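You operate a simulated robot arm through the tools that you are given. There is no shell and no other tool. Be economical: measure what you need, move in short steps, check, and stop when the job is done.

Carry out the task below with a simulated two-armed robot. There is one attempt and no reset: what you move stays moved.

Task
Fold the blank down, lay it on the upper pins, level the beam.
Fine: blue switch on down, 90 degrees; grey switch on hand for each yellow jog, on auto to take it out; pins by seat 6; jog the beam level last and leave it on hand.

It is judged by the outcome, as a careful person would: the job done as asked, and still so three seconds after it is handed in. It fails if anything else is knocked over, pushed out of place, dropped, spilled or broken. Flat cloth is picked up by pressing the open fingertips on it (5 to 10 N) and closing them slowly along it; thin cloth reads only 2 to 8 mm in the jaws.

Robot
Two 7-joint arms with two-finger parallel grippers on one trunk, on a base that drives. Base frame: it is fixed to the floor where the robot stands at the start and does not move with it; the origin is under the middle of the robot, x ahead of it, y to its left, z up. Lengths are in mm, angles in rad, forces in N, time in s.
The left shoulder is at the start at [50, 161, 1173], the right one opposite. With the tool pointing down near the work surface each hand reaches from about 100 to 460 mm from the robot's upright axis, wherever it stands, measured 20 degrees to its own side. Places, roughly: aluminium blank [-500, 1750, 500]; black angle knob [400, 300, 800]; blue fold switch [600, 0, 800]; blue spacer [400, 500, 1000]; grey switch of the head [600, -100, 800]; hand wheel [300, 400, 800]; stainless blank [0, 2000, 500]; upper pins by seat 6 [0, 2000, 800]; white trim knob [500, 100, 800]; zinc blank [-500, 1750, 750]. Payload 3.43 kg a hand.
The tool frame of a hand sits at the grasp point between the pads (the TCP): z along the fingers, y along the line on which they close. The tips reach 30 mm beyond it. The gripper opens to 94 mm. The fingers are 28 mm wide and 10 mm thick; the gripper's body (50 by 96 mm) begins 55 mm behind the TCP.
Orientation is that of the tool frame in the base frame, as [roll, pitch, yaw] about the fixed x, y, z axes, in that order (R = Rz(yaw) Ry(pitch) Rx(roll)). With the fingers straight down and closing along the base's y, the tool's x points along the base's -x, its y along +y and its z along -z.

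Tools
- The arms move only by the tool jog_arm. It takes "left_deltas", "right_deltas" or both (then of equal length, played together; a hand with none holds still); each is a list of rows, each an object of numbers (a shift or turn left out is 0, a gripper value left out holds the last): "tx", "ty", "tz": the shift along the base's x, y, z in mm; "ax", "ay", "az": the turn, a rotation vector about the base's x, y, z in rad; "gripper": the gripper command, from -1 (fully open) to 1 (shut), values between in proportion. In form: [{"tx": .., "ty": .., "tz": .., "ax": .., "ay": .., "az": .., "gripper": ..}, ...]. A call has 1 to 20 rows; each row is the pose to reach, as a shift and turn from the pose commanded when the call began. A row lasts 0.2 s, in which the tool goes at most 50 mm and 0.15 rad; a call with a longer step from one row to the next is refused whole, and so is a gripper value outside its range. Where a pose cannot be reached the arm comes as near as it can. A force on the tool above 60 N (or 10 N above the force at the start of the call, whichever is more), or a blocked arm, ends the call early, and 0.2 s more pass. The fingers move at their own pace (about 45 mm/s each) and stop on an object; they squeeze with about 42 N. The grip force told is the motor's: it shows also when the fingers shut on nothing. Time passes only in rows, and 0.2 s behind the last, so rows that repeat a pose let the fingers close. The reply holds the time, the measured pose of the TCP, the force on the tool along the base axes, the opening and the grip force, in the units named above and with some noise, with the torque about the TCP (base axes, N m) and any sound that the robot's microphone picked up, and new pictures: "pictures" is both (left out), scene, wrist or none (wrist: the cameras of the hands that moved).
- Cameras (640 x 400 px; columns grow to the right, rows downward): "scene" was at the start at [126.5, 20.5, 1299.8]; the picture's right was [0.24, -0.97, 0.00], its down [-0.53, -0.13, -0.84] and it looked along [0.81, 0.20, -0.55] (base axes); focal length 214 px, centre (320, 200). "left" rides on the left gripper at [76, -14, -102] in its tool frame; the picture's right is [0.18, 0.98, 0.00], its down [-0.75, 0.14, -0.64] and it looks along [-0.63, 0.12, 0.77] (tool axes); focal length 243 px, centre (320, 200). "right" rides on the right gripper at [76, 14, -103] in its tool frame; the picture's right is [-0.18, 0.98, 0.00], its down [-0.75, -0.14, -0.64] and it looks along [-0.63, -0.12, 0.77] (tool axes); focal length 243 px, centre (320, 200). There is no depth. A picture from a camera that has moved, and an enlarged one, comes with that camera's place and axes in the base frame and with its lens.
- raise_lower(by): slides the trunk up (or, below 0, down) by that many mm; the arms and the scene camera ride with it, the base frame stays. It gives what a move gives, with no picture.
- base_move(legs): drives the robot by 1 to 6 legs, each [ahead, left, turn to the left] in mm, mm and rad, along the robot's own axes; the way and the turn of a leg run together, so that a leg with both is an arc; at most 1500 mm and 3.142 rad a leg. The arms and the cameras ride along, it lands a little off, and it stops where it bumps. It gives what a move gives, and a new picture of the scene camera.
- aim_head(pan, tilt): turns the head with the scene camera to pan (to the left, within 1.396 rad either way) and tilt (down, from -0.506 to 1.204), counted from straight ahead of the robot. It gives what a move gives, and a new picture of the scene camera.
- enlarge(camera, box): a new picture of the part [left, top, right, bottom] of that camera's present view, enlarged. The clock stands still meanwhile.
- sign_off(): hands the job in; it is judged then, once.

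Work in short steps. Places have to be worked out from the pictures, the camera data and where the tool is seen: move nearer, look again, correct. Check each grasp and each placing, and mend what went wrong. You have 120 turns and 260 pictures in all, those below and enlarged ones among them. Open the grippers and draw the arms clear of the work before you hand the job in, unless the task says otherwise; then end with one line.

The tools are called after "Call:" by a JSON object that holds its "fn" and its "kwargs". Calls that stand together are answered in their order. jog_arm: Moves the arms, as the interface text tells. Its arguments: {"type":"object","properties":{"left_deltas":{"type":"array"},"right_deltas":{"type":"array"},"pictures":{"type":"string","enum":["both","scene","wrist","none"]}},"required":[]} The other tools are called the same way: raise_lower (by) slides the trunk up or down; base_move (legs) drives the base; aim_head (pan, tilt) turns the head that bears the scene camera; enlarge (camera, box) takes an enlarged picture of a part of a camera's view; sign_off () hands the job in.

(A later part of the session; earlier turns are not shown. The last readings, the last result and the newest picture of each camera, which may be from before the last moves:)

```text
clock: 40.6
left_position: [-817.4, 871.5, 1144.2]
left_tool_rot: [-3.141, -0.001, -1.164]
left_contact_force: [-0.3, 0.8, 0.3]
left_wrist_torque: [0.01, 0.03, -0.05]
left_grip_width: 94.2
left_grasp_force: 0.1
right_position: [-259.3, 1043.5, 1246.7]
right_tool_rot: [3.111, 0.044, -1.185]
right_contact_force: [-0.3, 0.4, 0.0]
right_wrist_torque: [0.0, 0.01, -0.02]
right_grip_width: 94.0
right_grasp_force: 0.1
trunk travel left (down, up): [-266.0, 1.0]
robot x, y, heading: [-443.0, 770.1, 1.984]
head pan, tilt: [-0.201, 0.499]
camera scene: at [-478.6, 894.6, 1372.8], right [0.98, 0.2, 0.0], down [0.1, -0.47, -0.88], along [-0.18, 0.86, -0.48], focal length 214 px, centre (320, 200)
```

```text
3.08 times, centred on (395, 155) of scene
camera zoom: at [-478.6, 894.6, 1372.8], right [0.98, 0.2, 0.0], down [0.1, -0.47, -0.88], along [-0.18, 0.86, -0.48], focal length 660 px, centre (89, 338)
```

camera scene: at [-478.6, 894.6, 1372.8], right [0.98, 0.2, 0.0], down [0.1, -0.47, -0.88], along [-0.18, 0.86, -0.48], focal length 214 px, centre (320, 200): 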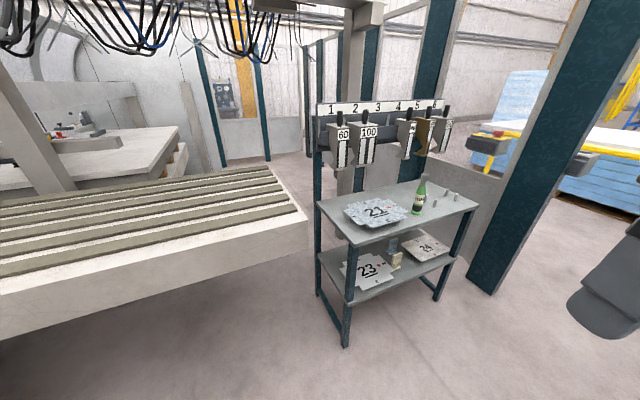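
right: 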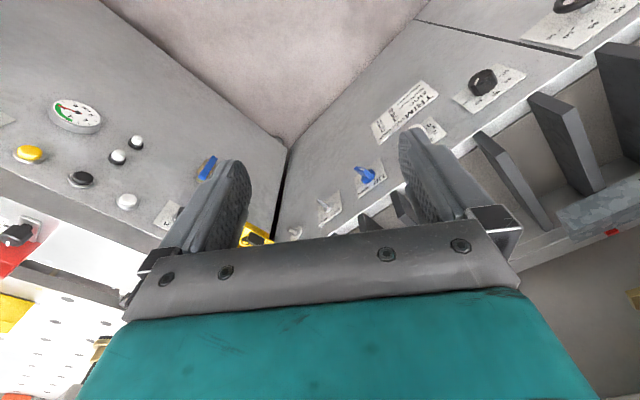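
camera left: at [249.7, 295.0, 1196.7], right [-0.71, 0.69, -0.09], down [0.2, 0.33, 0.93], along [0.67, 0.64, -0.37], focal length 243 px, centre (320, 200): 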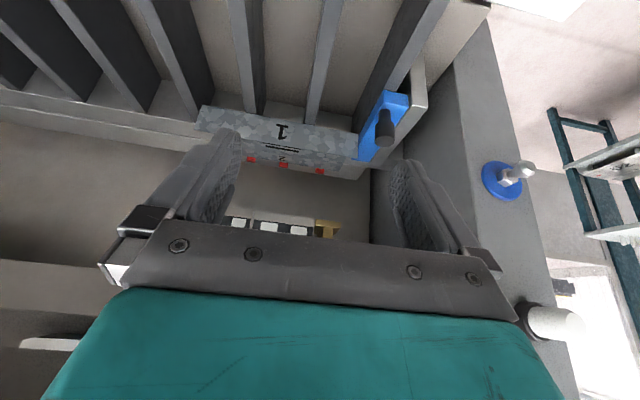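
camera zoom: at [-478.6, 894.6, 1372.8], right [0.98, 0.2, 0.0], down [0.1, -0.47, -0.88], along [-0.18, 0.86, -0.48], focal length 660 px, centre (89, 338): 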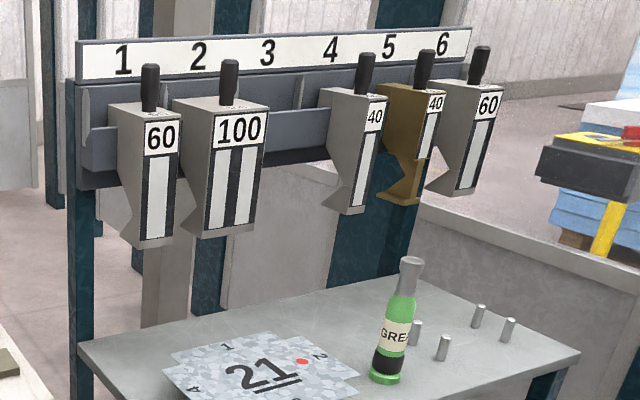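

The pins are four studs at the right end of the top shelf, with a bottle near two of them. I check the blanks' underline marks and thickness, as they could be the thin/thick cue.

Call:
{"fn": "enlarge", "kwargs": {"camera": "scene", "box": [340, 190, 420, 240]}}

Call:
{"fn": "enlarge", "kwargs": {"camera": "scene", "box": [335, 245, 405, 295]}}

Call:
{"fn": "enlarge", "kwargs": {"camera": "scene", "box": [400, 165, 490, 221]}}

```text
8.00 times, centred on (380, 215) of scene
camera zoom: at [-478.6, 894.6, 1372.8], right [0.98, 0.2, 0.0], down [0.1, -0.47, -0.88], along [-0.18, 0.86, -0.48], focal length 1716 px, centre (-160, 80)
```

zoom: 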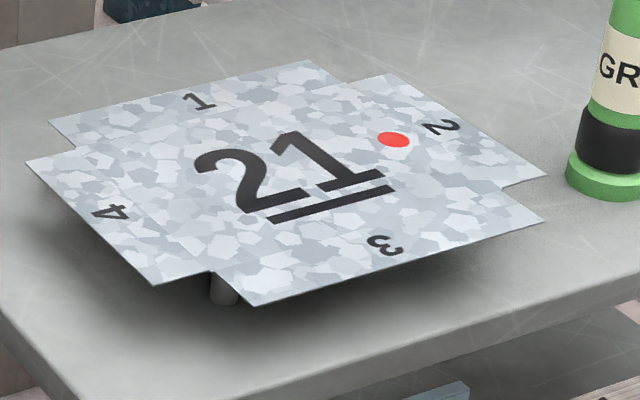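

```text
8.00 times, centred on (370, 270) of scene
camera zoom: at [-478.6, 894.6, 1372.8], right [0.98, 0.2, 0.0], down [0.1, -0.47, -0.88], along [-0.18, 0.86, -0.48], focal length 1716 px, centre (-80, -360)
```

zoom: 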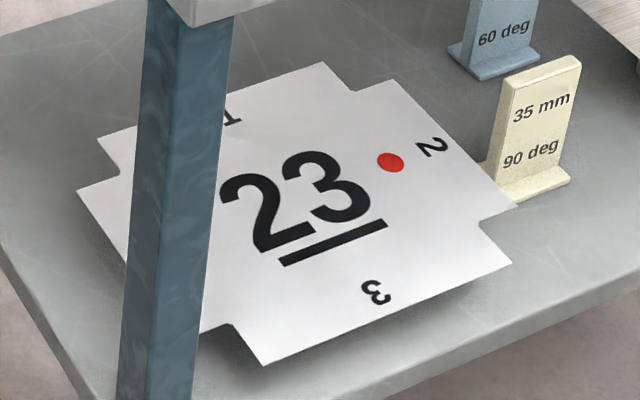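

```text
7.11 times, centred on (445, 193) of scene
camera zoom: at [-478.6, 894.6, 1372.8], right [0.98, 0.2, 0.0], down [0.1, -0.47, -0.88], along [-0.18, 0.86, -0.48], focal length 1525 px, centre (-569, 250)
```

zoom: 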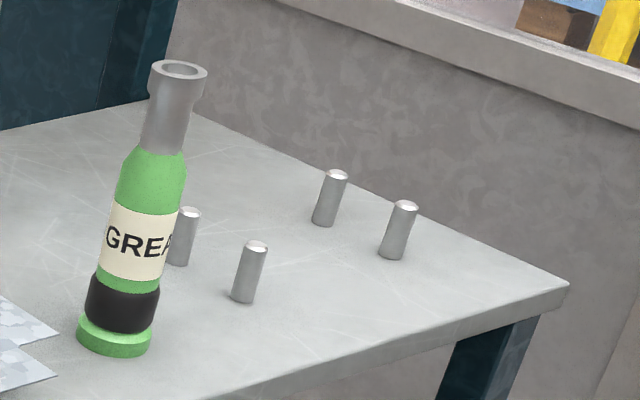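

I have what I need: zinc has a double underline, the yellow card pairs 90 deg with 35 mm, and the four pins sit near [0, 2150]. I drive back to the folder, keeping clear of its left column.

Call:
{"fn": "base_move", "kwargs": {"legs": [[0, 0, -1.35], [-80, 0, 0], [0, -900, 0]]}}

Call:
{"fn": "aim_head", "kwargs": {"pan": 0.0, "tilt": 0.75}}

```text
clock: 52.9
left_position: [42.4, 371.4, 1143.5]
left_tool_rot: [3.141, 0.001, -2.528]
left_contact_force: [-0.5, -0.1, -0.5]
left_wrist_torque: [0.0, 0.0, -0.03]
left_grip_width: 94.0
left_grasp_force: 0.1
right_position: [324.6, -139.0, 1247.1]
right_tool_rot: [3.111, 0.043, -2.55]
right_contact_force: [0.5, 0.3, 0.9]
right_wrist_torque: [-0.02, -0.01, 0.02]
right_grip_width: 93.9
right_grasp_force: 0.0
trunk travel left (down, up): [-266.0, 1.0]
robot x, y, heading: [13.2, -16.3, 0.61]
head pan, tilt: [-0.201, 0.499]
camera scene: at [134.1, 45.0, 1372.8], right [0.4, -0.92, 0.0], down [-0.44, -0.19, -0.88], along [0.8, 0.35, -0.48], focal length 214 px, centre (320, 200)
```

scene: 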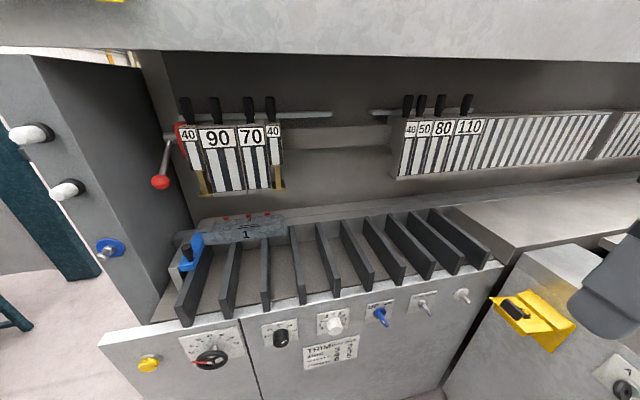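

```text
clock: 53.7
left_position: [40.5, 371.8, 1143.6]
left_tool_rot: [3.14, 0.0, -2.529]
left_contact_force: [-0.3, 0.5, -0.4]
left_wrist_torque: [-0.02, 0.0, 0.04]
left_grip_width: 94.2
left_grasp_force: 0.0
right_position: [325.2, -139.2, 1248.0]
right_tool_rot: [3.114, 0.043, -2.552]
right_contact_force: [0.0, 0.0, 0.0]
right_wrist_torque: [-0.01, -0.04, 0.01]
right_grip_width: 94.0
right_grasp_force: 0.0
trunk travel left (down, up): [-266.0, 1.0]
robot x, y, heading: [17.2, -11.5, 0.608]
head pan, tilt: [0.0, 0.75]
camera scene: at [118.5, 56.2, 1350.9], right [0.57, -0.82, 0.0], down [-0.56, -0.39, -0.73], along [0.6, 0.42, -0.68], focal length 214 px, centre (320, 200)
```

scene: 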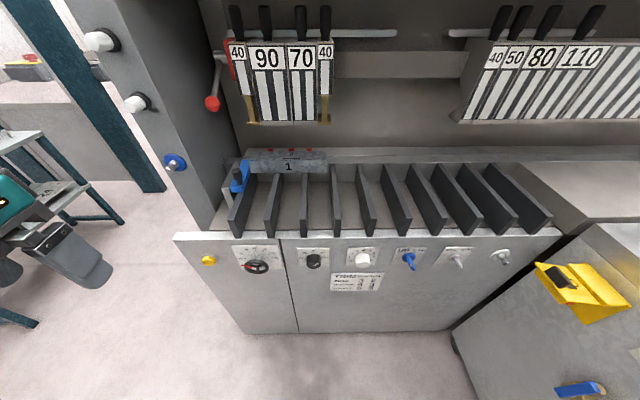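

I lower the trunk so the panel controls come into comfortable reach and a flatter view.

Call:
{"fn": "raise_lower", "kwargs": {"by": -200}}

Call:
{"fn": "aim_head", "kwargs": {"pan": 0.0, "tilt": 0.6}}

Call:
{"fn": "enlarge", "kwargs": {"camera": "scene", "box": [170, 210, 370, 335]}}

Call:
{"fn": "enlarge", "kwargs": {"camera": "scene", "box": [330, 210, 530, 335]}}

```text
clock: 55.9
left_position: [41.4, 372.5, 942.9]
left_tool_rot: [-3.141, -0.001, -2.531]
left_contact_force: [0.5, -0.2, 0.0]
left_wrist_torque: [0.01, 0.03, 0.0]
left_grip_width: 94.1
left_grasp_force: 0.0
right_position: [325.5, -138.5, 1048.6]
right_tool_rot: [3.111, 0.043, -2.552]
right_contact_force: [0.0, -0.4, 0.4]
right_wrist_torque: [0.01, 0.02, -0.01]
right_grip_width: 94.0
right_grasp_force: 0.0
trunk travel left (down, up): [-66.0, 201.0]
robot x, y, heading: [14.0, -13.7, 0.618]
head pan, tilt: [0.0, 0.75]
```

```text
clock: 56.5
left_position: [42.6, 371.5, 943.4]
left_tool_rot: [3.141, 0.001, -2.53]
left_contact_force: [0.5, 0.2, -0.3]
left_wrist_torque: [0.01, -0.03, 0.0]
left_grip_width: 94.0
left_grasp_force: 0.0
right_position: [324.9, -137.6, 1046.5]
right_tool_rot: [3.112, 0.043, -2.55]
right_contact_force: [-0.4, 0.3, 0.5]
right_wrist_torque: [0.01, 0.02, 0.01]
right_grip_width: 94.2
right_grasp_force: 0.1
trunk travel left (down, up): [-66.0, 201.0]
robot x, y, heading: [18.5, -12.5, 0.612]
head pan, tilt: [0.0, 0.6]
camera scene: at [123.0, 59.4, 1163.7], right [0.58, -0.82, 0.0], down [-0.46, -0.33, -0.82], along [0.67, 0.47, -0.57], focal length 214 px, centre (320, 200)
```

scene: 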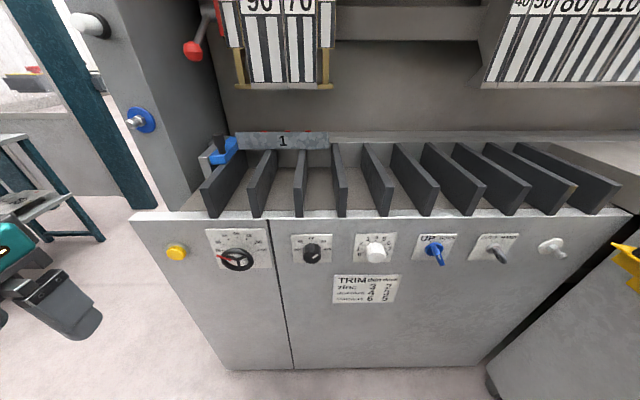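

```text
3.20 times, centred on (270, 272) of scene
camera zoom: at [123.0, 59.4, 1163.7], right [0.58, -0.82, 0.0], down [-0.46, -0.33, -0.82], along [0.67, 0.47, -0.57], focal length 686 px, centre (480, -32)
```

zoom: 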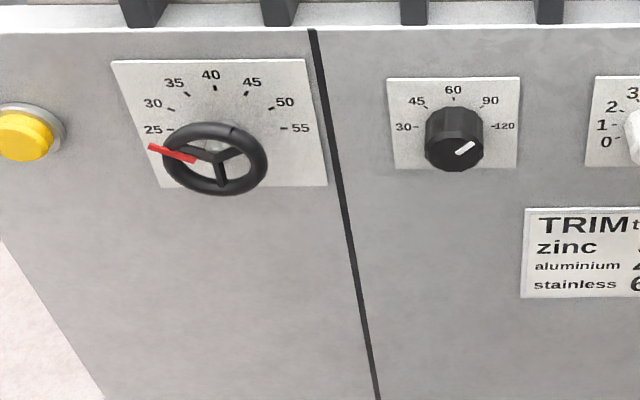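

```text
3.20 times, centred on (430, 272) of scene
camera zoom: at [123.0, 59.4, 1163.7], right [0.58, -0.82, 0.0], down [-0.46, -0.33, -0.82], along [0.67, 0.47, -0.57], focal length 686 px, centre (-32, -32)
```

zoom: 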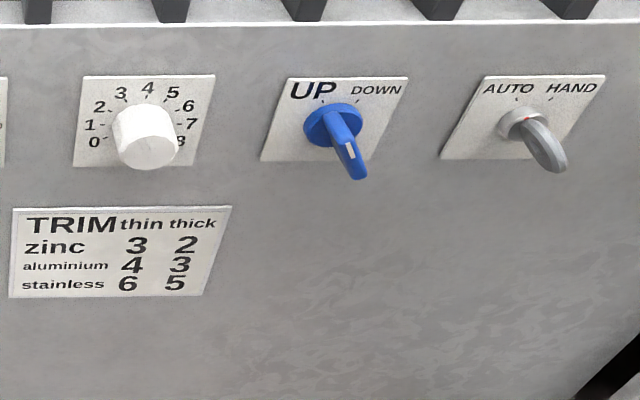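

I zoom further on each switch to read its state.

Call:
{"fn": "enlarge", "kwargs": {"camera": "scene", "box": [405, 225, 465, 270]}}

Call:
{"fn": "enlarge", "kwargs": {"camera": "scene", "box": [460, 225, 580, 270]}}

Call:
{"fn": "enlarge", "kwargs": {"camera": "scene", "box": [200, 125, 340, 170]}}

Call:
{"fn": "enlarge", "kwargs": {"camera": "scene", "box": [345, 225, 405, 270]}}

```text
8.89 times, centred on (435, 248) of scene
camera zoom: at [123.0, 59.4, 1163.7], right [0.58, -0.82, 0.0], down [-0.46, -0.33, -0.82], along [0.67, 0.47, -0.57], focal length 1906 px, centre (-702, -222)
```

zoom: 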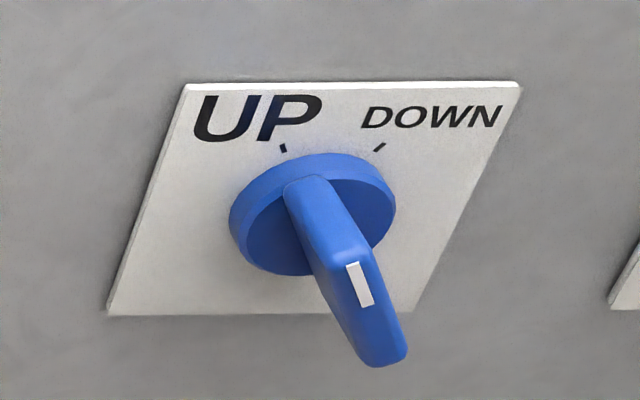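

```text
5.33 times, centred on (520, 248) of scene
camera zoom: at [123.0, 59.4, 1163.7], right [0.58, -0.82, 0.0], down [-0.46, -0.33, -0.82], along [0.67, 0.47, -0.57], focal length 1144 px, centre (-747, -53)
```

zoom: 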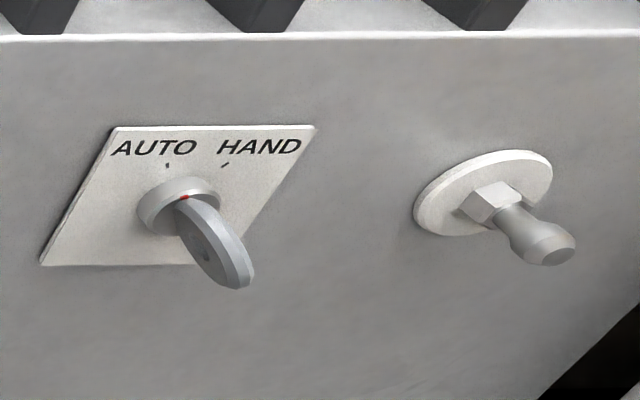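

```text
4.57 times, centred on (270, 148) of scene
camera zoom: at [123.0, 59.4, 1163.7], right [0.58, -0.82, 0.0], down [-0.46, -0.33, -0.82], along [0.67, 0.47, -0.57], focal length 980 px, centre (549, 440)
```

zoom: 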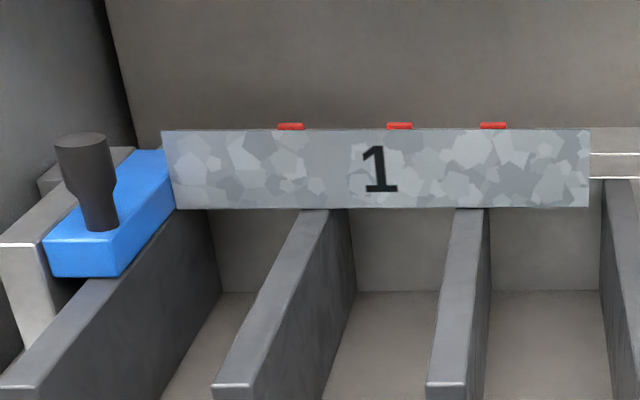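

```text
8.89 times, centred on (375, 248) of scene
camera zoom: at [123.0, 59.4, 1163.7], right [0.58, -0.82, 0.0], down [-0.46, -0.33, -0.82], along [0.67, 0.47, -0.57], focal length 1906 px, centre (-169, -222)
```

zoom: 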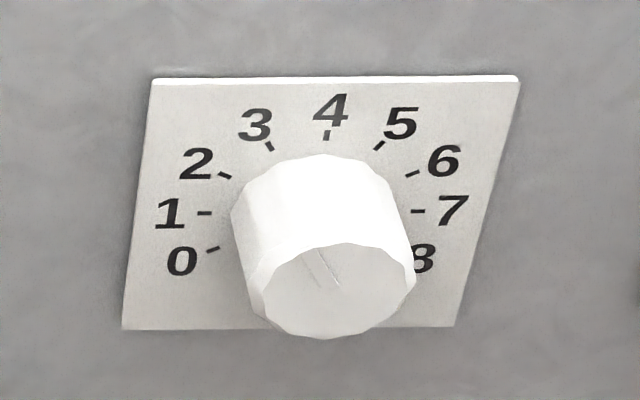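

Flange 1 stands up, the blue switch is on UP and the grey one on AUTO. I bring the right wrist camera near the knobs to read their marks exactly.

Call:
{"fn": "jog_arm", "kwargs": {"right_deltas": [{"tx": 7, "ty": 29, "tz": -25, "ax": 0.037, "ay": -0.05}, {"tx": 15, "ty": 58, "tz": -50, "ax": 0.074, "ay": -0.101}, {"tx": 22, "ty": 88, "tz": -75, "ax": 0.11, "ay": -0.151}, {"tx": 30, "ty": 117, "tz": -100, "ax": 0.147, "ay": -0.202}, {"tx": 37, "ty": 146, "tz": -125, "ax": 0.184, "ay": -0.252}, {"tx": 44, "ty": 175, "tz": -150, "ax": 0.22, "ay": -0.303}, {"tx": 52, "ty": 205, "tz": -175, "ax": 0.258, "ay": -0.353}, {"tx": 59, "ty": 234, "tz": -200, "ax": 0.295, "ay": -0.404}]}}

```text
clock: 58.4
left_position: [42.5, 372.3, 943.3]
left_tool_rot: [-3.142, -0.001, -2.529]
left_contact_force: [-0.8, 0.9, -0.9]
left_wrist_torque: [-0.01, -0.01, -0.04]
left_grip_width: 93.7
left_grasp_force: 0.1
right_position: [384.2, 94.8, 846.2]
right_tool_rot: [3.088, 0.543, -2.559]
right_contact_force: [1.0, -0.3, -0.8]
right_wrist_torque: [-0.03, 0.04, 0.02]
right_grip_width: 94.0
right_grasp_force: 0.0
right hand out of reach, approached as far as the arm can: row 2, 3, 4, 5, 6, 7
trunk travel left (down, up): [-66.0, 201.0]
robot x, y, heading: [18.6, -8.7, 0.616]
head pan, tilt: [0.0, 0.6]
camera scene: at [123.0, 59.5, 1163.7], right [0.58, -0.82, 0.0], down [-0.46, -0.33, -0.82], along [0.67, 0.47, -0.57], focal length 214 px, centre (320, 200)
camera right: at [281.0, 37.5, 895.7], right [-0.43, 0.89, 0.14], down [0.36, 0.03, 0.93], along [0.83, 0.45, -0.33], focal length 243 px, centre (320, 200)
```

scene: 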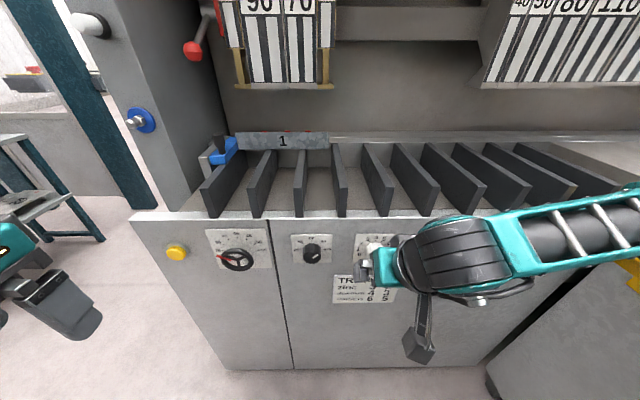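
right: 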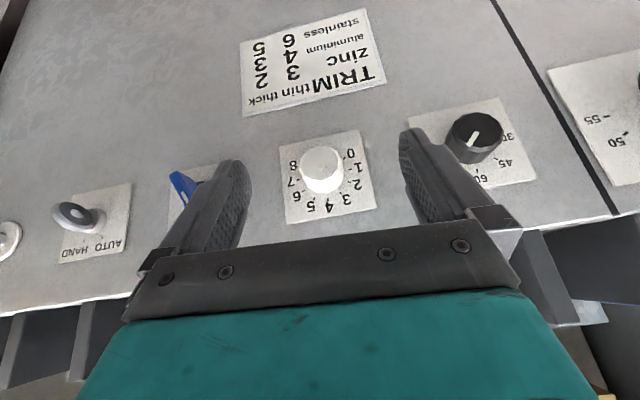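

Call:
{"fn": "enlarge", "kwargs": {"camera": "right", "box": [275, 125, 380, 230]}}

Call:
{"fn": "enlarge", "kwargs": {"camera": "right", "box": [400, 90, 540, 200]}}

```text
3.81 times, centred on (328, 178) of right
camera zoom: at [281.0, 37.5, 895.7], right [-0.43, 0.89, 0.14], down [0.36, 0.03, 0.93], along [0.83, 0.45, -0.33], focal length 924 px, centre (291, 286)
```

zoom: 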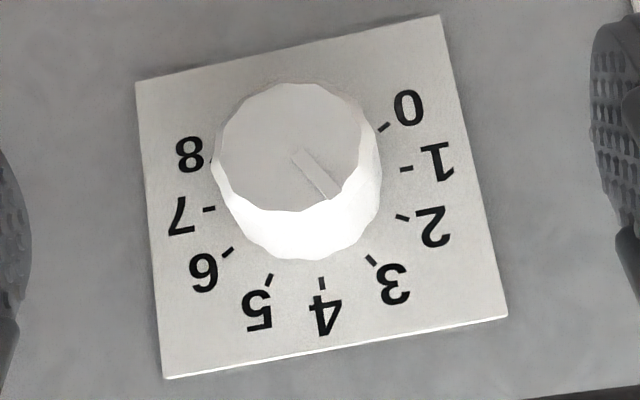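

```text
3.64 times, centred on (470, 145) of right
camera zoom: at [281.0, 37.5, 895.7], right [-0.43, 0.89, 0.14], down [0.36, 0.03, 0.93], along [0.83, 0.45, -0.33], focal length 882 px, centre (-226, 400)
```

zoom: 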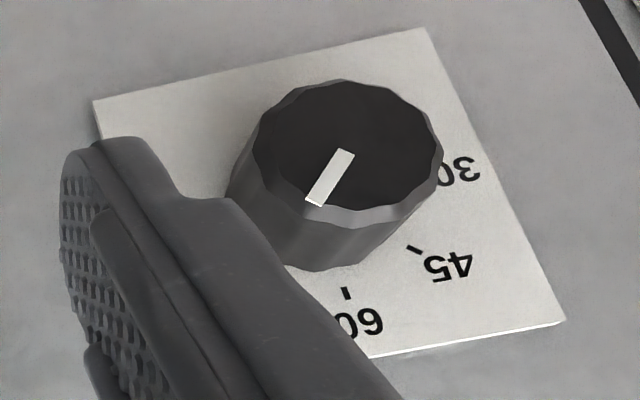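

Readings: trim sits on 3, the angle knob already points to 90, the wheel is at about 27. Triangulating gives a panel plane 472 mm ahead at z about 790, blue switch axis near [557, 38, 788] and grey near [638, -74, 788]. I point the right hand forward, in front of the blue switch.

Call:
{"fn": "jog_arm", "kwargs": {"right_deltas": [{"tx": 0, "ty": -17, "tz": 0, "ax": 0.063, "ay": -0.095}, {"tx": 0, "ty": -34, "tz": 0, "ax": 0.126, "ay": -0.191}, {"tx": 5, "ty": -50, "tz": -8, "ax": 0.188, "ay": -0.286}, {"tx": 15, "ty": -67, "tz": -16, "ax": 0.251, "ay": -0.381}, {"tx": 28, "ty": -84, "tz": -24, "ax": 0.314, "ay": -0.477}, {"tx": 40, "ty": -100, "tz": -35, "ax": 0.377, "ay": -0.572}, {"tx": 52, "ty": -117, "tz": -46, "ax": 0.44, "ay": -0.667}, {"tx": 65, "ty": -134, "tz": -56, "ax": 0.502, "ay": -0.763}, {"tx": 65, "ty": -134, "tz": -56, "ax": 0.565, "ay": -0.858}], "pictures": "scene"}}

```text
clock: 60.4
left_position: [40.6, 373.0, 943.0]
left_tool_rot: [3.141, 0.002, -2.528]
left_contact_force: [-0.8, -0.5, -0.9]
left_wrist_torque: [0.01, 0.02, 0.02]
left_grip_width: 93.8
left_grasp_force: 0.1
right_position: [406.8, 136.2, 911.9]
right_tool_rot: [-3.071, 1.552, -2.445]
right_contact_force: [-0.4, -0.9, -0.3]
right_wrist_torque: [0.0, -0.02, 0.02]
right_grip_width: 94.2
right_grasp_force: 0.0
right hand out of reach, approached as far as the arm can: row 1, 2, 3, 4, 5, 6, 7, 8, 9
trunk travel left (down, up): [-66.0, 201.0]
robot x, y, heading: [17.0, -15.0, 0.617]
head pan, tilt: [0.0, 0.6]
camera scene: at [123.0, 59.2, 1163.7], right [0.58, -0.82, 0.0], down [-0.46, -0.32, -0.83], along [0.67, 0.47, -0.56], focal length 214 px, centre (320, 200)
```

scene: 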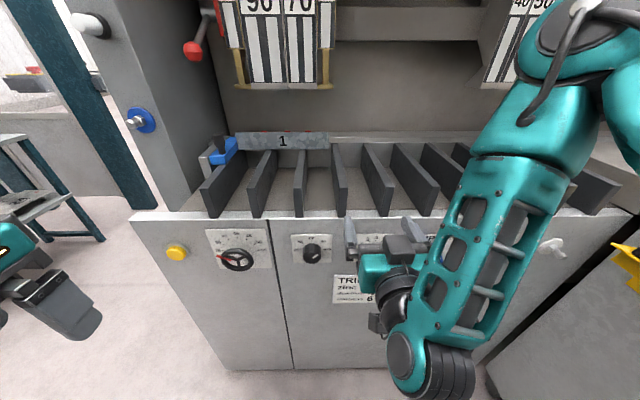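

The arm is cramped that close, so I back the robot off 250 mm and then aim the hand again.

Call:
{"fn": "base_move", "kwargs": {"legs": [[-250, 0, 0]]}}

```text
clock: 62.2
left_position: [-160.3, 229.9, 943.6]
left_tool_rot: [-3.141, 0.0, -2.529]
left_contact_force: [-0.2, -0.9, 0.0]
left_wrist_torque: [-0.02, 0.03, -0.02]
left_grip_width: 94.0
left_grasp_force: 0.0
right_position: [202.1, -8.1, 912.2]
right_tool_rot: [-3.05, 1.553, -2.423]
right_contact_force: [-0.6, 0.4, -0.2]
right_wrist_torque: [-0.03, 0.01, 0.0]
right_grip_width: 94.0
right_grasp_force: 0.1
trunk travel left (down, up): [-66.0, 201.0]
robot x, y, heading: [-182.1, -160.1, 0.611]
head pan, tilt: [0.0, 0.6]
camera scene: at [-80.4, -83.6, 1163.7], right [0.58, -0.82, 0.0], down [-0.46, -0.33, -0.83], along [0.67, 0.48, -0.56], focal length 214 px, centre (320, 200)
```

scene: 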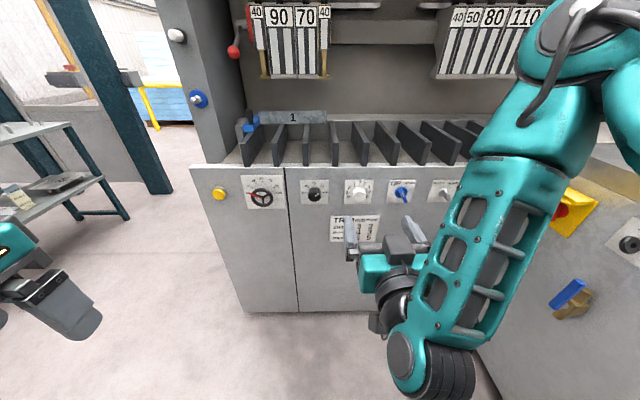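

I step the hand forward and down in front of the blue switch, checking where it really lands.

Call:
{"fn": "jog_arm", "kwargs": {"right_deltas": [{"tx": 40, "ty": 29}, {"tx": 80, "ty": 59}, {"tx": 106, "ty": 78}, {"tx": 106, "ty": 78}], "pictures": "scene"}}

```text
clock: 63.2
left_position: [-160.3, 228.8, 944.4]
left_tool_rot: [-3.14, 0.001, -2.53]
left_contact_force: [0.3, 0.0, 0.2]
left_wrist_torque: [-0.03, 0.0, 0.0]
left_grip_width: 94.3
left_grasp_force: 0.0
right_position: [286.9, 89.0, 928.3]
right_tool_rot: [-3.058, 1.55, -2.44]
right_contact_force: [-0.4, -0.7, 0.5]
right_wrist_torque: [-0.02, 0.03, -0.02]
right_grip_width: 94.0
right_grasp_force: 0.1
right hand out of reach, approached as far as the arm can: row 1, 2, 3, 4
trunk travel left (down, up): [-66.0, 201.0]
robot x, y, heading: [-185.3, -153.0, 0.614]
head pan, tilt: [0.0, 0.6]
camera scene: at [-80.2, -83.5, 1163.7], right [0.58, -0.82, 0.0], down [-0.46, -0.33, -0.83], along [0.67, 0.47, -0.56], focal length 214 px, centre (320, 200)
```

scene: 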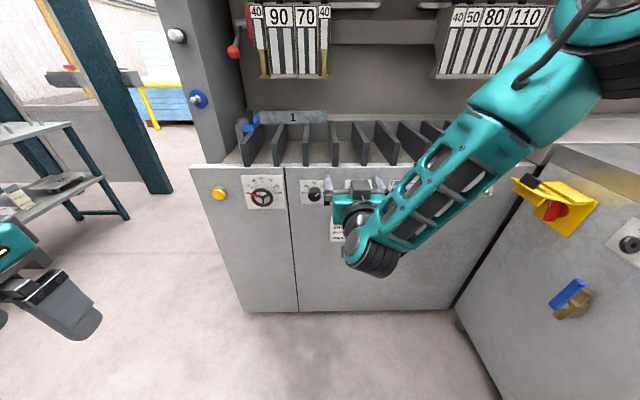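

A fully horizontal hand is beyond the wrist here. I go back to about 0.6 rad of forward tilt, which the arm managed before.

Call:
{"fn": "jog_arm", "kwargs": {"right_deltas": [{"tx": -25, "ty": -5, "tz": 8, "ax": -0.075, "ay": 0.113}, {"tx": -50, "ty": -11, "tz": 17, "ax": -0.149, "ay": 0.227}, {"tx": -75, "ty": -16, "tz": 25, "ax": -0.224, "ay": 0.34}, {"tx": -100, "ty": -22, "tz": 34, "ax": -0.298, "ay": 0.453}, {"tx": -125, "ty": -27, "tz": 42, "ax": -0.373, "ay": 0.566}, {"tx": -150, "ty": -33, "tz": 51, "ax": -0.448, "ay": 0.68}, {"tx": -175, "ty": -38, "tz": 60, "ax": -0.5225, "ay": 0.793}, {"tx": -175, "ty": -38, "tz": 60, "ax": -0.5225, "ay": 0.793}, {"tx": -175, "ty": -38, "tz": 60, "ax": -0.5225, "ay": 0.793}], "pictures": "scene"}}

```text
clock: 65.2
left_position: [-161.6, 229.1, 943.6]
left_tool_rot: [3.141, 0.001, -2.531]
left_contact_force: [0.2, 0.0, -0.6]
left_wrist_torque: [0.01, 0.0, -0.02]
left_grip_width: 94.5
left_grasp_force: 0.2
right_position: [111.5, 51.9, 989.2]
right_tool_rot: [3.1, 0.6, -2.555]
right_contact_force: [0.1, -0.4, 0.4]
right_wrist_torque: [-0.02, 0.0, -0.03]
right_grip_width: 94.0
right_grasp_force: 0.1
trunk travel left (down, up): [-66.0, 201.0]
robot x, y, heading: [-183.8, -157.1, 0.612]
head pan, tilt: [0.0, 0.6]
camera scene: at [-80.2, -83.5, 1163.7], right [0.58, -0.82, 0.0], down [-0.46, -0.33, -0.83], along [0.67, 0.47, -0.56], focal length 214 px, centre (320, 200)
```

scene: 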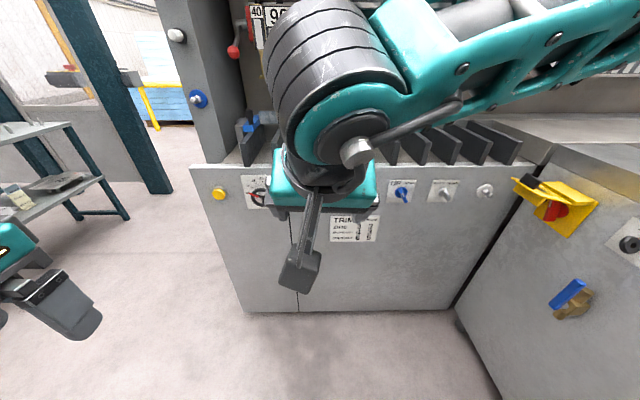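

Commands continue from the reached pose, which makes planning simple. I drive back in, shifted to the right for the switches.

Call:
{"fn": "base_move", "kwargs": {"legs": [[0, -150, 0.02], [240, 0, 0]]}}

```text
clock: 68.5
left_position: [110.5, 250.0, 943.8]
left_tool_rot: [3.141, 0.0, -2.509]
left_contact_force: [-0.1, -0.2, 0.3]
left_wrist_torque: [-0.01, -0.03, -0.01]
left_grip_width: 94.2
left_grasp_force: 0.2
right_position: [387.3, 78.1, 989.4]
right_tool_rot: [3.101, 0.602, -2.534]
right_contact_force: [0.5, 0.6, 0.0]
right_wrist_torque: [0.0, 0.02, 0.0]
right_grip_width: 94.0
right_grasp_force: 0.0
trunk travel left (down, up): [-66.0, 201.0]
robot x, y, heading: [96.2, -136.2, 0.636]
head pan, tilt: [0.0, 0.6]
camera scene: at [198.7, -60.9, 1163.6], right [0.59, -0.81, 0.0], down [-0.46, -0.34, -0.82], along [0.66, 0.49, -0.57], focal length 214 px, centre (320, 200)
```

scene: 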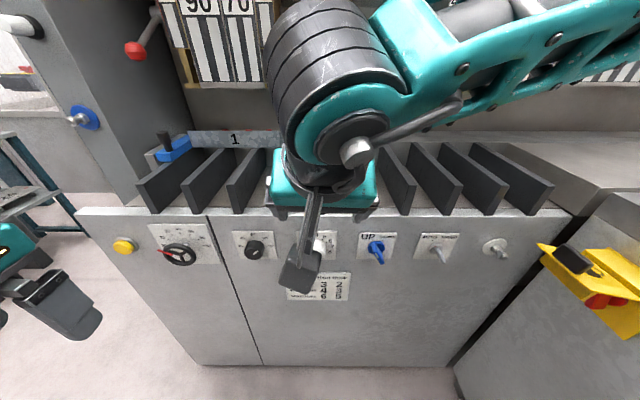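

The blue switch should be at about [550, 33, 788]. I bring the open hand just in front of and above it, rolled 0.5 rad to match its tilt.

Call:
{"fn": "jog_arm", "kwargs": {"right_deltas": [{"tx": 22, "ty": -16, "tz": -30, "ax": -0.08, "ay": -0.06}, {"tx": 44, "ty": -33, "tz": -60, "ax": -0.16, "ay": -0.12}, {"tx": 67, "ty": -49, "tz": -90, "ax": -0.24, "ay": -0.18}, {"tx": 89, "ty": -66, "tz": -120, "ax": -0.32, "ay": -0.24}, {"tx": 111, "ty": -82, "tz": -149, "ax": -0.403, "ay": -0.296}]}}

```text
clock: 69.7
left_position: [110.3, 250.0, 942.9]
left_tool_rot: [-3.141, 0.001, -2.508]
left_contact_force: [-0.6, 0.2, -0.8]
left_wrist_torque: [0.04, 0.03, 0.0]
left_grip_width: 94.0
left_grasp_force: 0.0
right_position: [499.7, -4.4, 840.7]
right_tool_rot: [-2.589, 0.533, -2.209]
right_contact_force: [0.2, 0.5, 0.2]
right_wrist_torque: [0.0, -0.02, -0.01]
right_grip_width: 94.1
right_grasp_force: 0.1
trunk travel left (down, up): [-66.0, 201.0]
robot x, y, heading: [93.5, -133.4, 0.637]
head pan, tilt: [0.0, 0.6]
camera scene: at [198.6, -61.1, 1163.7], right [0.59, -0.81, 0.0], down [-0.46, -0.34, -0.82], along [0.66, 0.49, -0.57], focal length 214 px, centre (320, 200)
camera right: at [383.3, -51.1, 871.2], right [-0.42, 0.84, -0.35], down [0.03, 0.4, 0.92], along [0.91, 0.38, -0.19], focal length 243 px, centre (320, 200)
```

scene: 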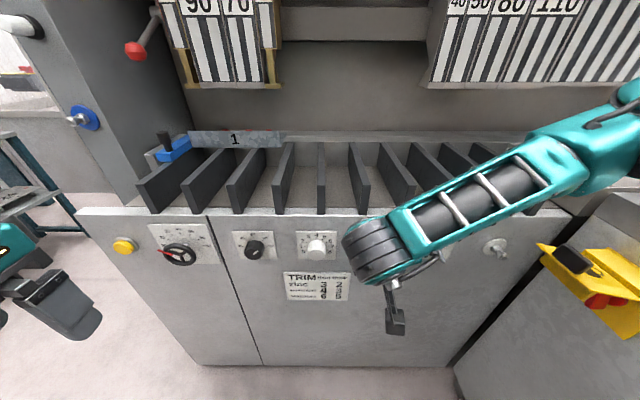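
right: 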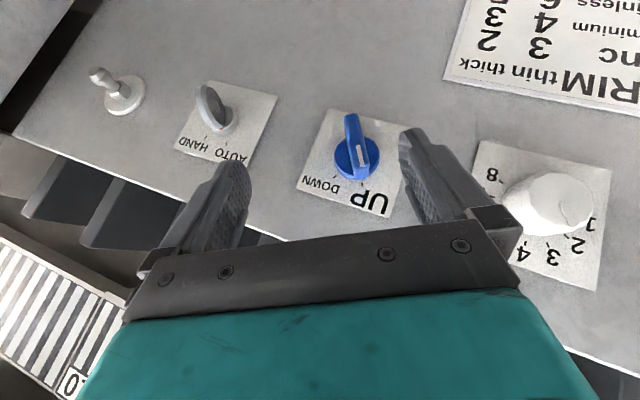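

The wrist picture shows the blue paddle well aligned between the fingers; its ray gives a centre at [543, 29, 787]. I advance onto it, staying off the panel.

Call:
{"fn": "jog_arm", "kwargs": {"right_deltas": [{"tx": 12, "ty": 15, "tz": -19}, {"tx": 24, "ty": 30, "tz": -38}], "pictures": "wrist"}}

```text
clock: 70.3
left_position: [110.1, 249.9, 943.4]
left_tool_rot: [3.141, 0.0, -2.508]
left_contact_force: [-0.1, 0.5, 0.5]
left_wrist_torque: [-0.01, -0.02, -0.01]
left_grip_width: 94.0
left_grasp_force: 0.1
right_position: [522.3, 25.4, 804.2]
right_tool_rot: [-2.595, 0.533, -2.211]
right_contact_force: [-0.2, 0.4, 0.5]
right_wrist_torque: [0.01, -0.02, 0.02]
right_grip_width: 94.1
right_grasp_force: 0.2
trunk travel left (down, up): [-66.0, 201.0]
robot x, y, heading: [93.8, -140.2, 0.638]
head pan, tilt: [0.0, 0.6]
camera right: at [406.9, -20.6, 833.7], right [-0.42, 0.84, -0.35], down [0.03, 0.4, 0.92], along [0.91, 0.38, -0.19], focal length 243 px, centre (320, 200)
```

right: 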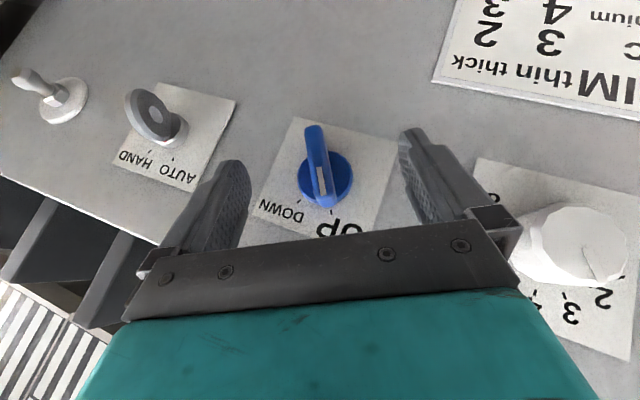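

The paddle is centred between the fingers; I close on it.

Call:
{"fn": "jog_arm", "kwargs": {"right_deltas": [{"gripper": 0}, {"gripper": 0.5}, {"gripper": 0.8}, {"gripper": 1}, {"gripper": 1}, {"gripper": 1}], "pictures": "wrist"}}

```text
clock: 71.7
left_position: [110.3, 249.6, 943.4]
left_tool_rot: [-3.141, 0.0, -2.508]
left_contact_force: [-0.3, -0.7, 0.4]
left_wrist_torque: [-0.01, -0.02, 0.01]
left_grip_width: 93.7
left_grasp_force: 0.1
right_position: [522.4, 25.7, 804.3]
right_tool_rot: [-2.592, 0.533, -2.211]
right_contact_force: [-0.5, -1.0, 8.5]
right_wrist_torque: [-0.1, -0.03, -0.1]
right_grip_width: 11.7
right_grasp_force: 35.1
trunk travel left (down, up): [-66.0, 201.0]
robot x, y, heading: [98.8, -136.5, 0.638]
head pan, tilt: [0.0, 0.6]
camera right: at [406.6, -20.7, 834.7], right [-0.42, 0.84, -0.35], down [0.03, 0.39, 0.92], along [0.91, 0.38, -0.19], focal length 243 px, centre (320, 200)
```

right: 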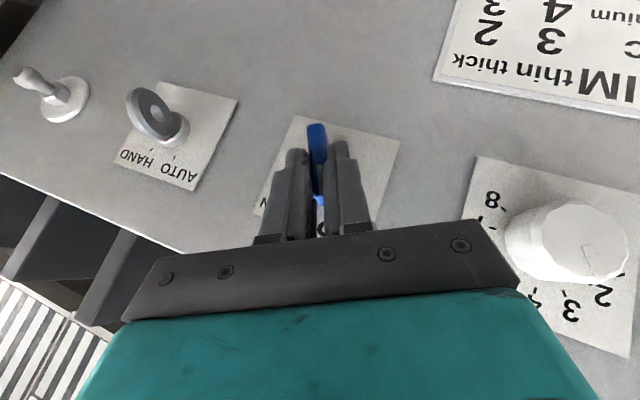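

It holds the paddle (11.7 mm). I turn it clockwise 60 degrees about the switch axis, moving the hand on the matching arc.

Call:
{"fn": "jog_arm", "kwargs": {"right_deltas": [{"tx": 1.2, "ty": -1.6, "tz": 0.85, "ax": 0.106, "ay": 0.078}, {"tx": 2.4, "ty": -3.3, "tz": 1.4, "ax": 0.212, "ay": 0.155}, {"tx": 3.7, "ty": -5.0, "tz": 1.75, "ax": 0.317, "ay": 0.233}, {"tx": 4.9, "ty": -6.7, "tz": 1.8, "ax": 0.423, "ay": 0.311}, {"tx": 6.2, "ty": -8.5, "tz": 1.5, "ax": 0.529, "ay": 0.389}, {"tx": 7.5, "ty": -10.2, "tz": 1.0, "ax": 0.634, "ay": 0.466}, {"tx": 8.6, "ty": -11.8, "tz": 0.2, "ax": 0.74, "ay": 0.544}, {"tx": 9.8, "ty": -13.3, "tz": -0.9, "ax": 0.846, "ay": 0.622}]}}

```text
clock: 73.5
left_position: [109.8, 248.1, 944.0]
left_tool_rot: [3.14, 0.004, -2.508]
left_contact_force: [0.2, -0.5, -0.2]
left_wrist_torque: [0.0, -0.02, -0.01]
left_grip_width: 93.9
left_grasp_force: 0.0
right_position: [534.8, 9.6, 801.8]
right_tool_rot: [2.471, 0.503, -2.877]
right_contact_force: [11.3, -41.0, 33.6]
right_wrist_torque: [-1.45, -1.74, -0.27]
right_grip_width: 12.1
right_grasp_force: 45.2
trunk travel left (down, up): [-66.0, 201.0]
robot x, y, heading: [97.9, -138.0, 0.635]
head pan, tilt: [0.0, 0.6]
camera scene: at [197.0, -64.6, 1164.3], right [0.59, -0.81, 0.0], down [-0.45, -0.33, -0.83], along [0.67, 0.49, -0.56], focal length 214 px, centre (320, 200)
camera right: at [443.5, -71.6, 845.1], right [-0.33, 0.71, 0.62], down [0.58, -0.37, 0.73], along [0.75, 0.6, -0.29], focal length 243 px, centre (320, 200)
```

scene: 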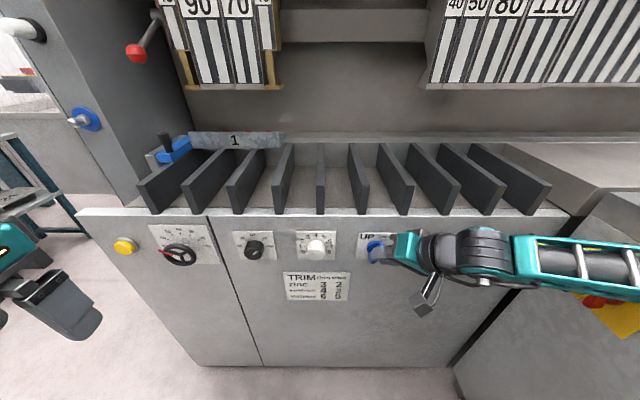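
right: 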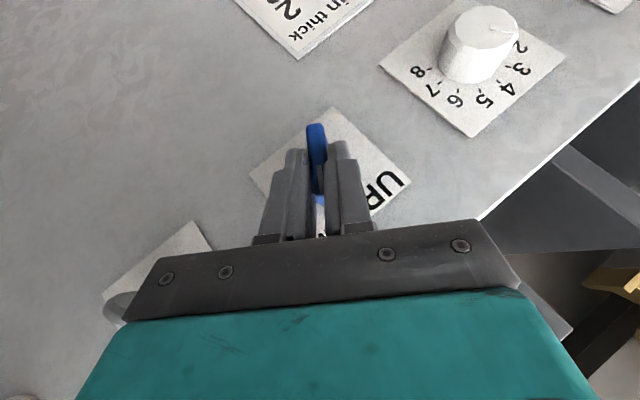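

The paddle moved and the torque rose at the end, as at a stop. I release, back out along the fingers and check.

Call:
{"fn": "jog_arm", "kwargs": {"right_deltas": [{"gripper": 0.3}, {"gripper": -0.2}, {"gripper": -0.2, "tx": -12, "ty": -18, "tz": 20}, {"gripper": -0.2, "tx": -30, "ty": -45, "tz": 50}, {"gripper": -0.2, "tx": -40, "ty": -60, "tz": 65}], "pictures": "both"}}

Call:
{"fn": "enlarge", "kwargs": {"camera": "scene", "box": [340, 215, 480, 285]}}

```text
clock: 74.7
left_position: [110.1, 249.9, 943.0]
left_tool_rot: [-3.141, -0.002, -2.509]
left_contact_force: [-0.3, -1.4, -0.7]
left_wrist_torque: [0.0, 0.02, 0.02]
left_grip_width: 94.0
left_grasp_force: 0.1
right_position: [495.4, -47.2, 866.2]
right_tool_rot: [2.47, 0.489, -2.872]
right_contact_force: [-0.1, 0.6, 0.1]
right_wrist_torque: [0.04, 0.02, 0.01]
right_grip_width: 56.5
right_grasp_force: 0.1
right hand out of reach, approached as far as the arm can: row 5
trunk travel left (down, up): [-66.0, 201.0]
robot x, y, heading: [94.6, -133.9, 0.638]
head pan, tilt: [0.0, 0.6]
camera scene: at [198.4, -61.0, 1163.6], right [0.59, -0.81, 0.0], down [-0.45, -0.34, -0.83], along [0.66, 0.49, -0.56], focal length 214 px, centre (320, 200)
camera right: at [404.9, -127.1, 908.0], right [-0.33, 0.71, 0.63], down [0.59, -0.37, 0.72], along [0.74, 0.61, -0.3], focal length 243 px, centre (320, 200)
```

scene: 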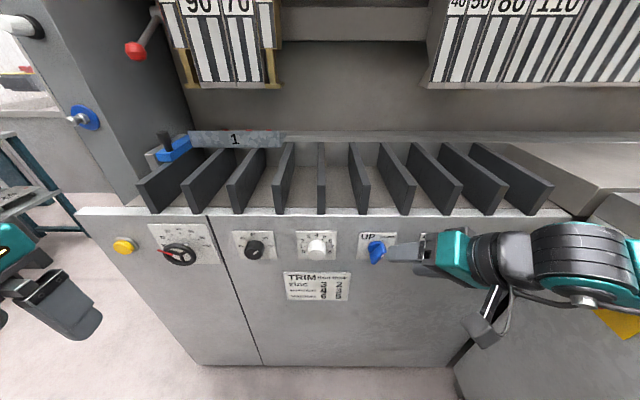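
right: 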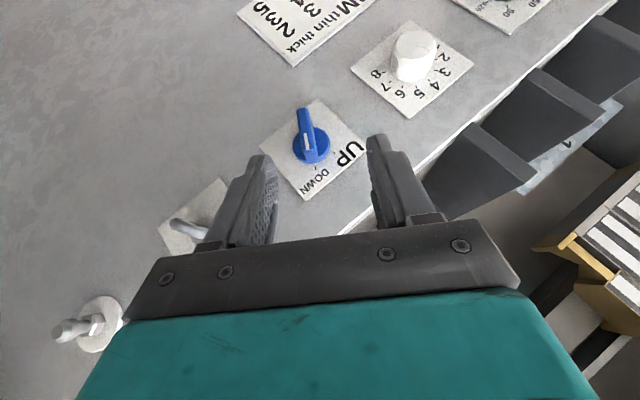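

```text
4.57 times, centred on (410, 250) of scene
camera zoom: at [198.4, -61.0, 1163.6], right [0.59, -0.81, 0.0], down [-0.45, -0.34, -0.83], along [0.66, 0.49, -0.56], focal length 980 px, centre (-91, -29)
```

zoom: 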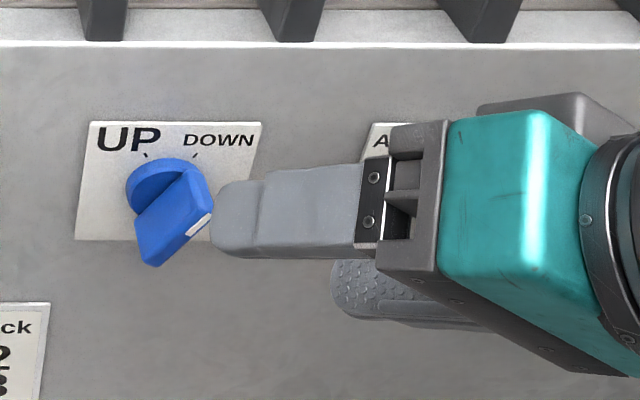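

Blue is on DOWN. Next I check the blank's marking for thin/thick: I raise the trunk and bring the left camera over the blank.

Call:
{"fn": "raise_lower", "kwargs": {"by": 200}}

Call:
{"fn": "base_move", "kwargs": {"legs": [[80, 100, 0]]}}

Call:
{"fn": "jog_arm", "kwargs": {"left_deltas": [{"tx": 37, "ty": 22, "tz": 3}, {"tx": 74, "ty": 44, "tz": 6}, {"tx": 111, "ty": 66, "tz": 9}, {"tx": 148, "ty": 88, "tz": 12}, {"tx": 185, "ty": 110, "tz": 15}]}}

```text
clock: 76.9
left_position: [110.6, 250.0, 1144.4]
left_tool_rot: [3.141, 0.0, -2.508]
left_contact_force: [0.3, -0.1, -0.2]
left_wrist_torque: [-0.04, 0.04, 0.0]
left_grip_width: 93.8
left_grasp_force: 0.0
right_position: [494.3, -46.1, 1065.8]
right_tool_rot: [2.466, 0.492, -2.871]
right_contact_force: [-0.7, -0.1, -0.2]
right_wrist_torque: [0.02, 0.03, -0.01]
right_grip_width: 56.5
right_grasp_force: 0.0
trunk travel left (down, up): [-266.0, 1.0]
robot x, y, heading: [97.2, -135.8, 0.636]
head pan, tilt: [0.0, 0.6]
```

```text
clock: 78.4
left_position: [115.5, 377.9, 1143.9]
left_tool_rot: [3.141, 0.001, -2.506]
left_contact_force: [-0.1, -0.3, -0.8]
left_wrist_torque: [0.01, -0.03, 0.0]
left_grip_width: 94.2
left_grasp_force: 0.0
right_position: [500.1, 82.0, 1065.4]
right_tool_rot: [2.468, 0.488, -2.87]
right_contact_force: [-0.1, 0.6, 0.1]
right_wrist_torque: [0.02, 0.01, -0.01]
right_grip_width: 56.3
right_grasp_force: 0.0
trunk travel left (down, up): [-266.0, 1.0]
robot x, y, heading: [100.1, -11.2, 0.636]
head pan, tilt: [0.0, 0.6]
camera scene: at [203.3, 66.4, 1363.7], right [0.59, -0.8, 0.0], down [-0.45, -0.34, -0.82], along [0.66, 0.49, -0.57], focal length 214 px, centre (320, 200)
```

scene: 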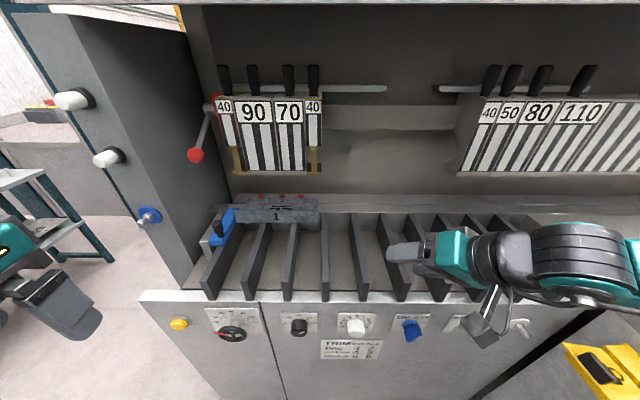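

```text
clock: 79.6
left_position: [301.0, 487.4, 1157.6]
left_tool_rot: [3.142, -0.003, -2.51]
left_contact_force: [1.0, 1.1, 0.1]
left_wrist_torque: [0.0, 0.0, -0.02]
left_grip_width: 93.9
left_grasp_force: 0.0
right_position: [500.7, 81.7, 1064.2]
right_tool_rot: [2.466, 0.489, -2.871]
right_contact_force: [-0.1, 0.0, 0.0]
right_wrist_torque: [0.01, -0.01, 0.03]
right_grip_width: 56.5
right_grasp_force: 0.1
trunk travel left (down, up): [-266.0, 1.0]
robot x, y, heading: [104.0, -9.6, 0.637]
head pan, tilt: [0.0, 0.6]
camera scene: at [204.3, 66.1, 1363.5], right [0.59, -0.8, 0.0], down [-0.46, -0.34, -0.82], along [0.66, 0.49, -0.57], focal length 214 px, centre (320, 200)
camera left: at [248.9, 431.6, 1259.9], right [-0.73, 0.68, 0.0], down [0.52, 0.56, 0.64], along [0.44, 0.47, -0.77], focal length 243 px, centre (320, 200)
```

scene: 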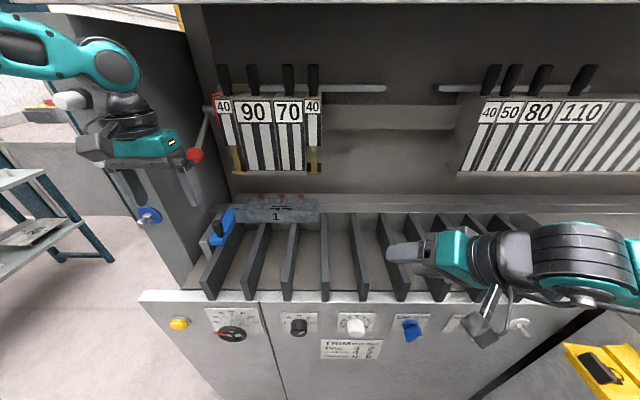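
left: 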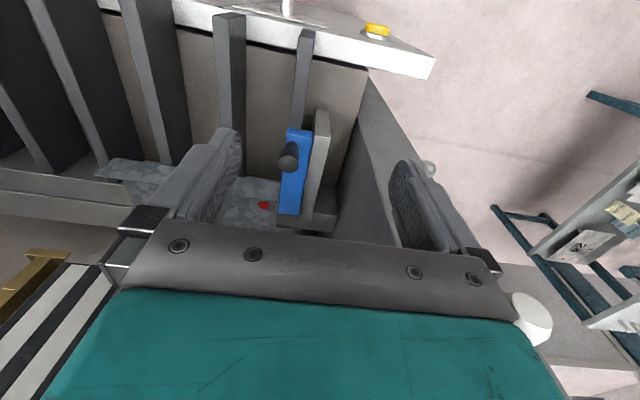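

The left hand is close to the red lever, so I pull back first, then shift right and forward again over the blank.

Call:
{"fn": "jog_arm", "kwargs": {"left_deltas": [{"tx": -40, "ty": -29, "tz": 0}, {"tx": -80, "ty": -58, "tz": 0}, {"tx": -55, "ty": -93, "tz": 0}, {"tx": -26, "ty": -133, "tz": 0}, {"tx": 3, "ty": -172}, {"tx": 43, "ty": -143}, {"tx": 83, "ty": -113}, {"tx": 95, "ty": -104}]}}

```text
clock: 81.4
left_position: [395.3, 383.5, 1159.0]
left_tool_rot: [3.14, -0.001, -2.507]
left_contact_force: [0.2, 0.1, 0.7]
left_wrist_torque: [-0.03, 0.01, -0.02]
left_grip_width: 94.0
left_grasp_force: 0.1
right_position: [499.6, 82.0, 1065.5]
right_tool_rot: [2.467, 0.491, -2.871]
right_contact_force: [0.1, -0.9, -0.6]
right_wrist_torque: [0.0, -0.02, -0.01]
right_grip_width: 56.4
right_grasp_force: 0.1
trunk travel left (down, up): [-266.0, 1.0]
robot x, y, heading: [99.4, -10.5, 0.637]
head pan, tilt: [0.0, 0.6]
camera scene: at [203.1, 66.0, 1363.7], right [0.59, -0.8, 0.0], down [-0.45, -0.34, -0.83], along [0.66, 0.49, -0.56], focal length 214 px, centre (320, 200)
camera left: at [342.0, 327.3, 1260.3], right [-0.73, 0.68, 0.0], down [0.52, 0.56, 0.64], along [0.44, 0.47, -0.77], focal length 243 px, centre (320, 200)
```

scene: 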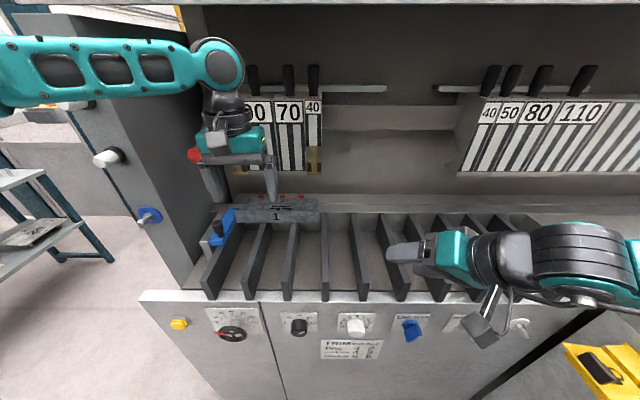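
left: 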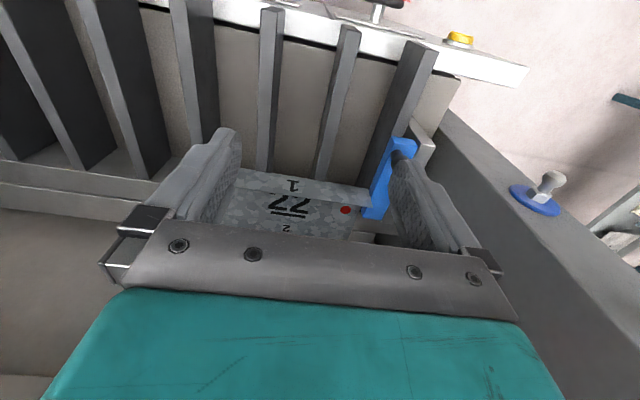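

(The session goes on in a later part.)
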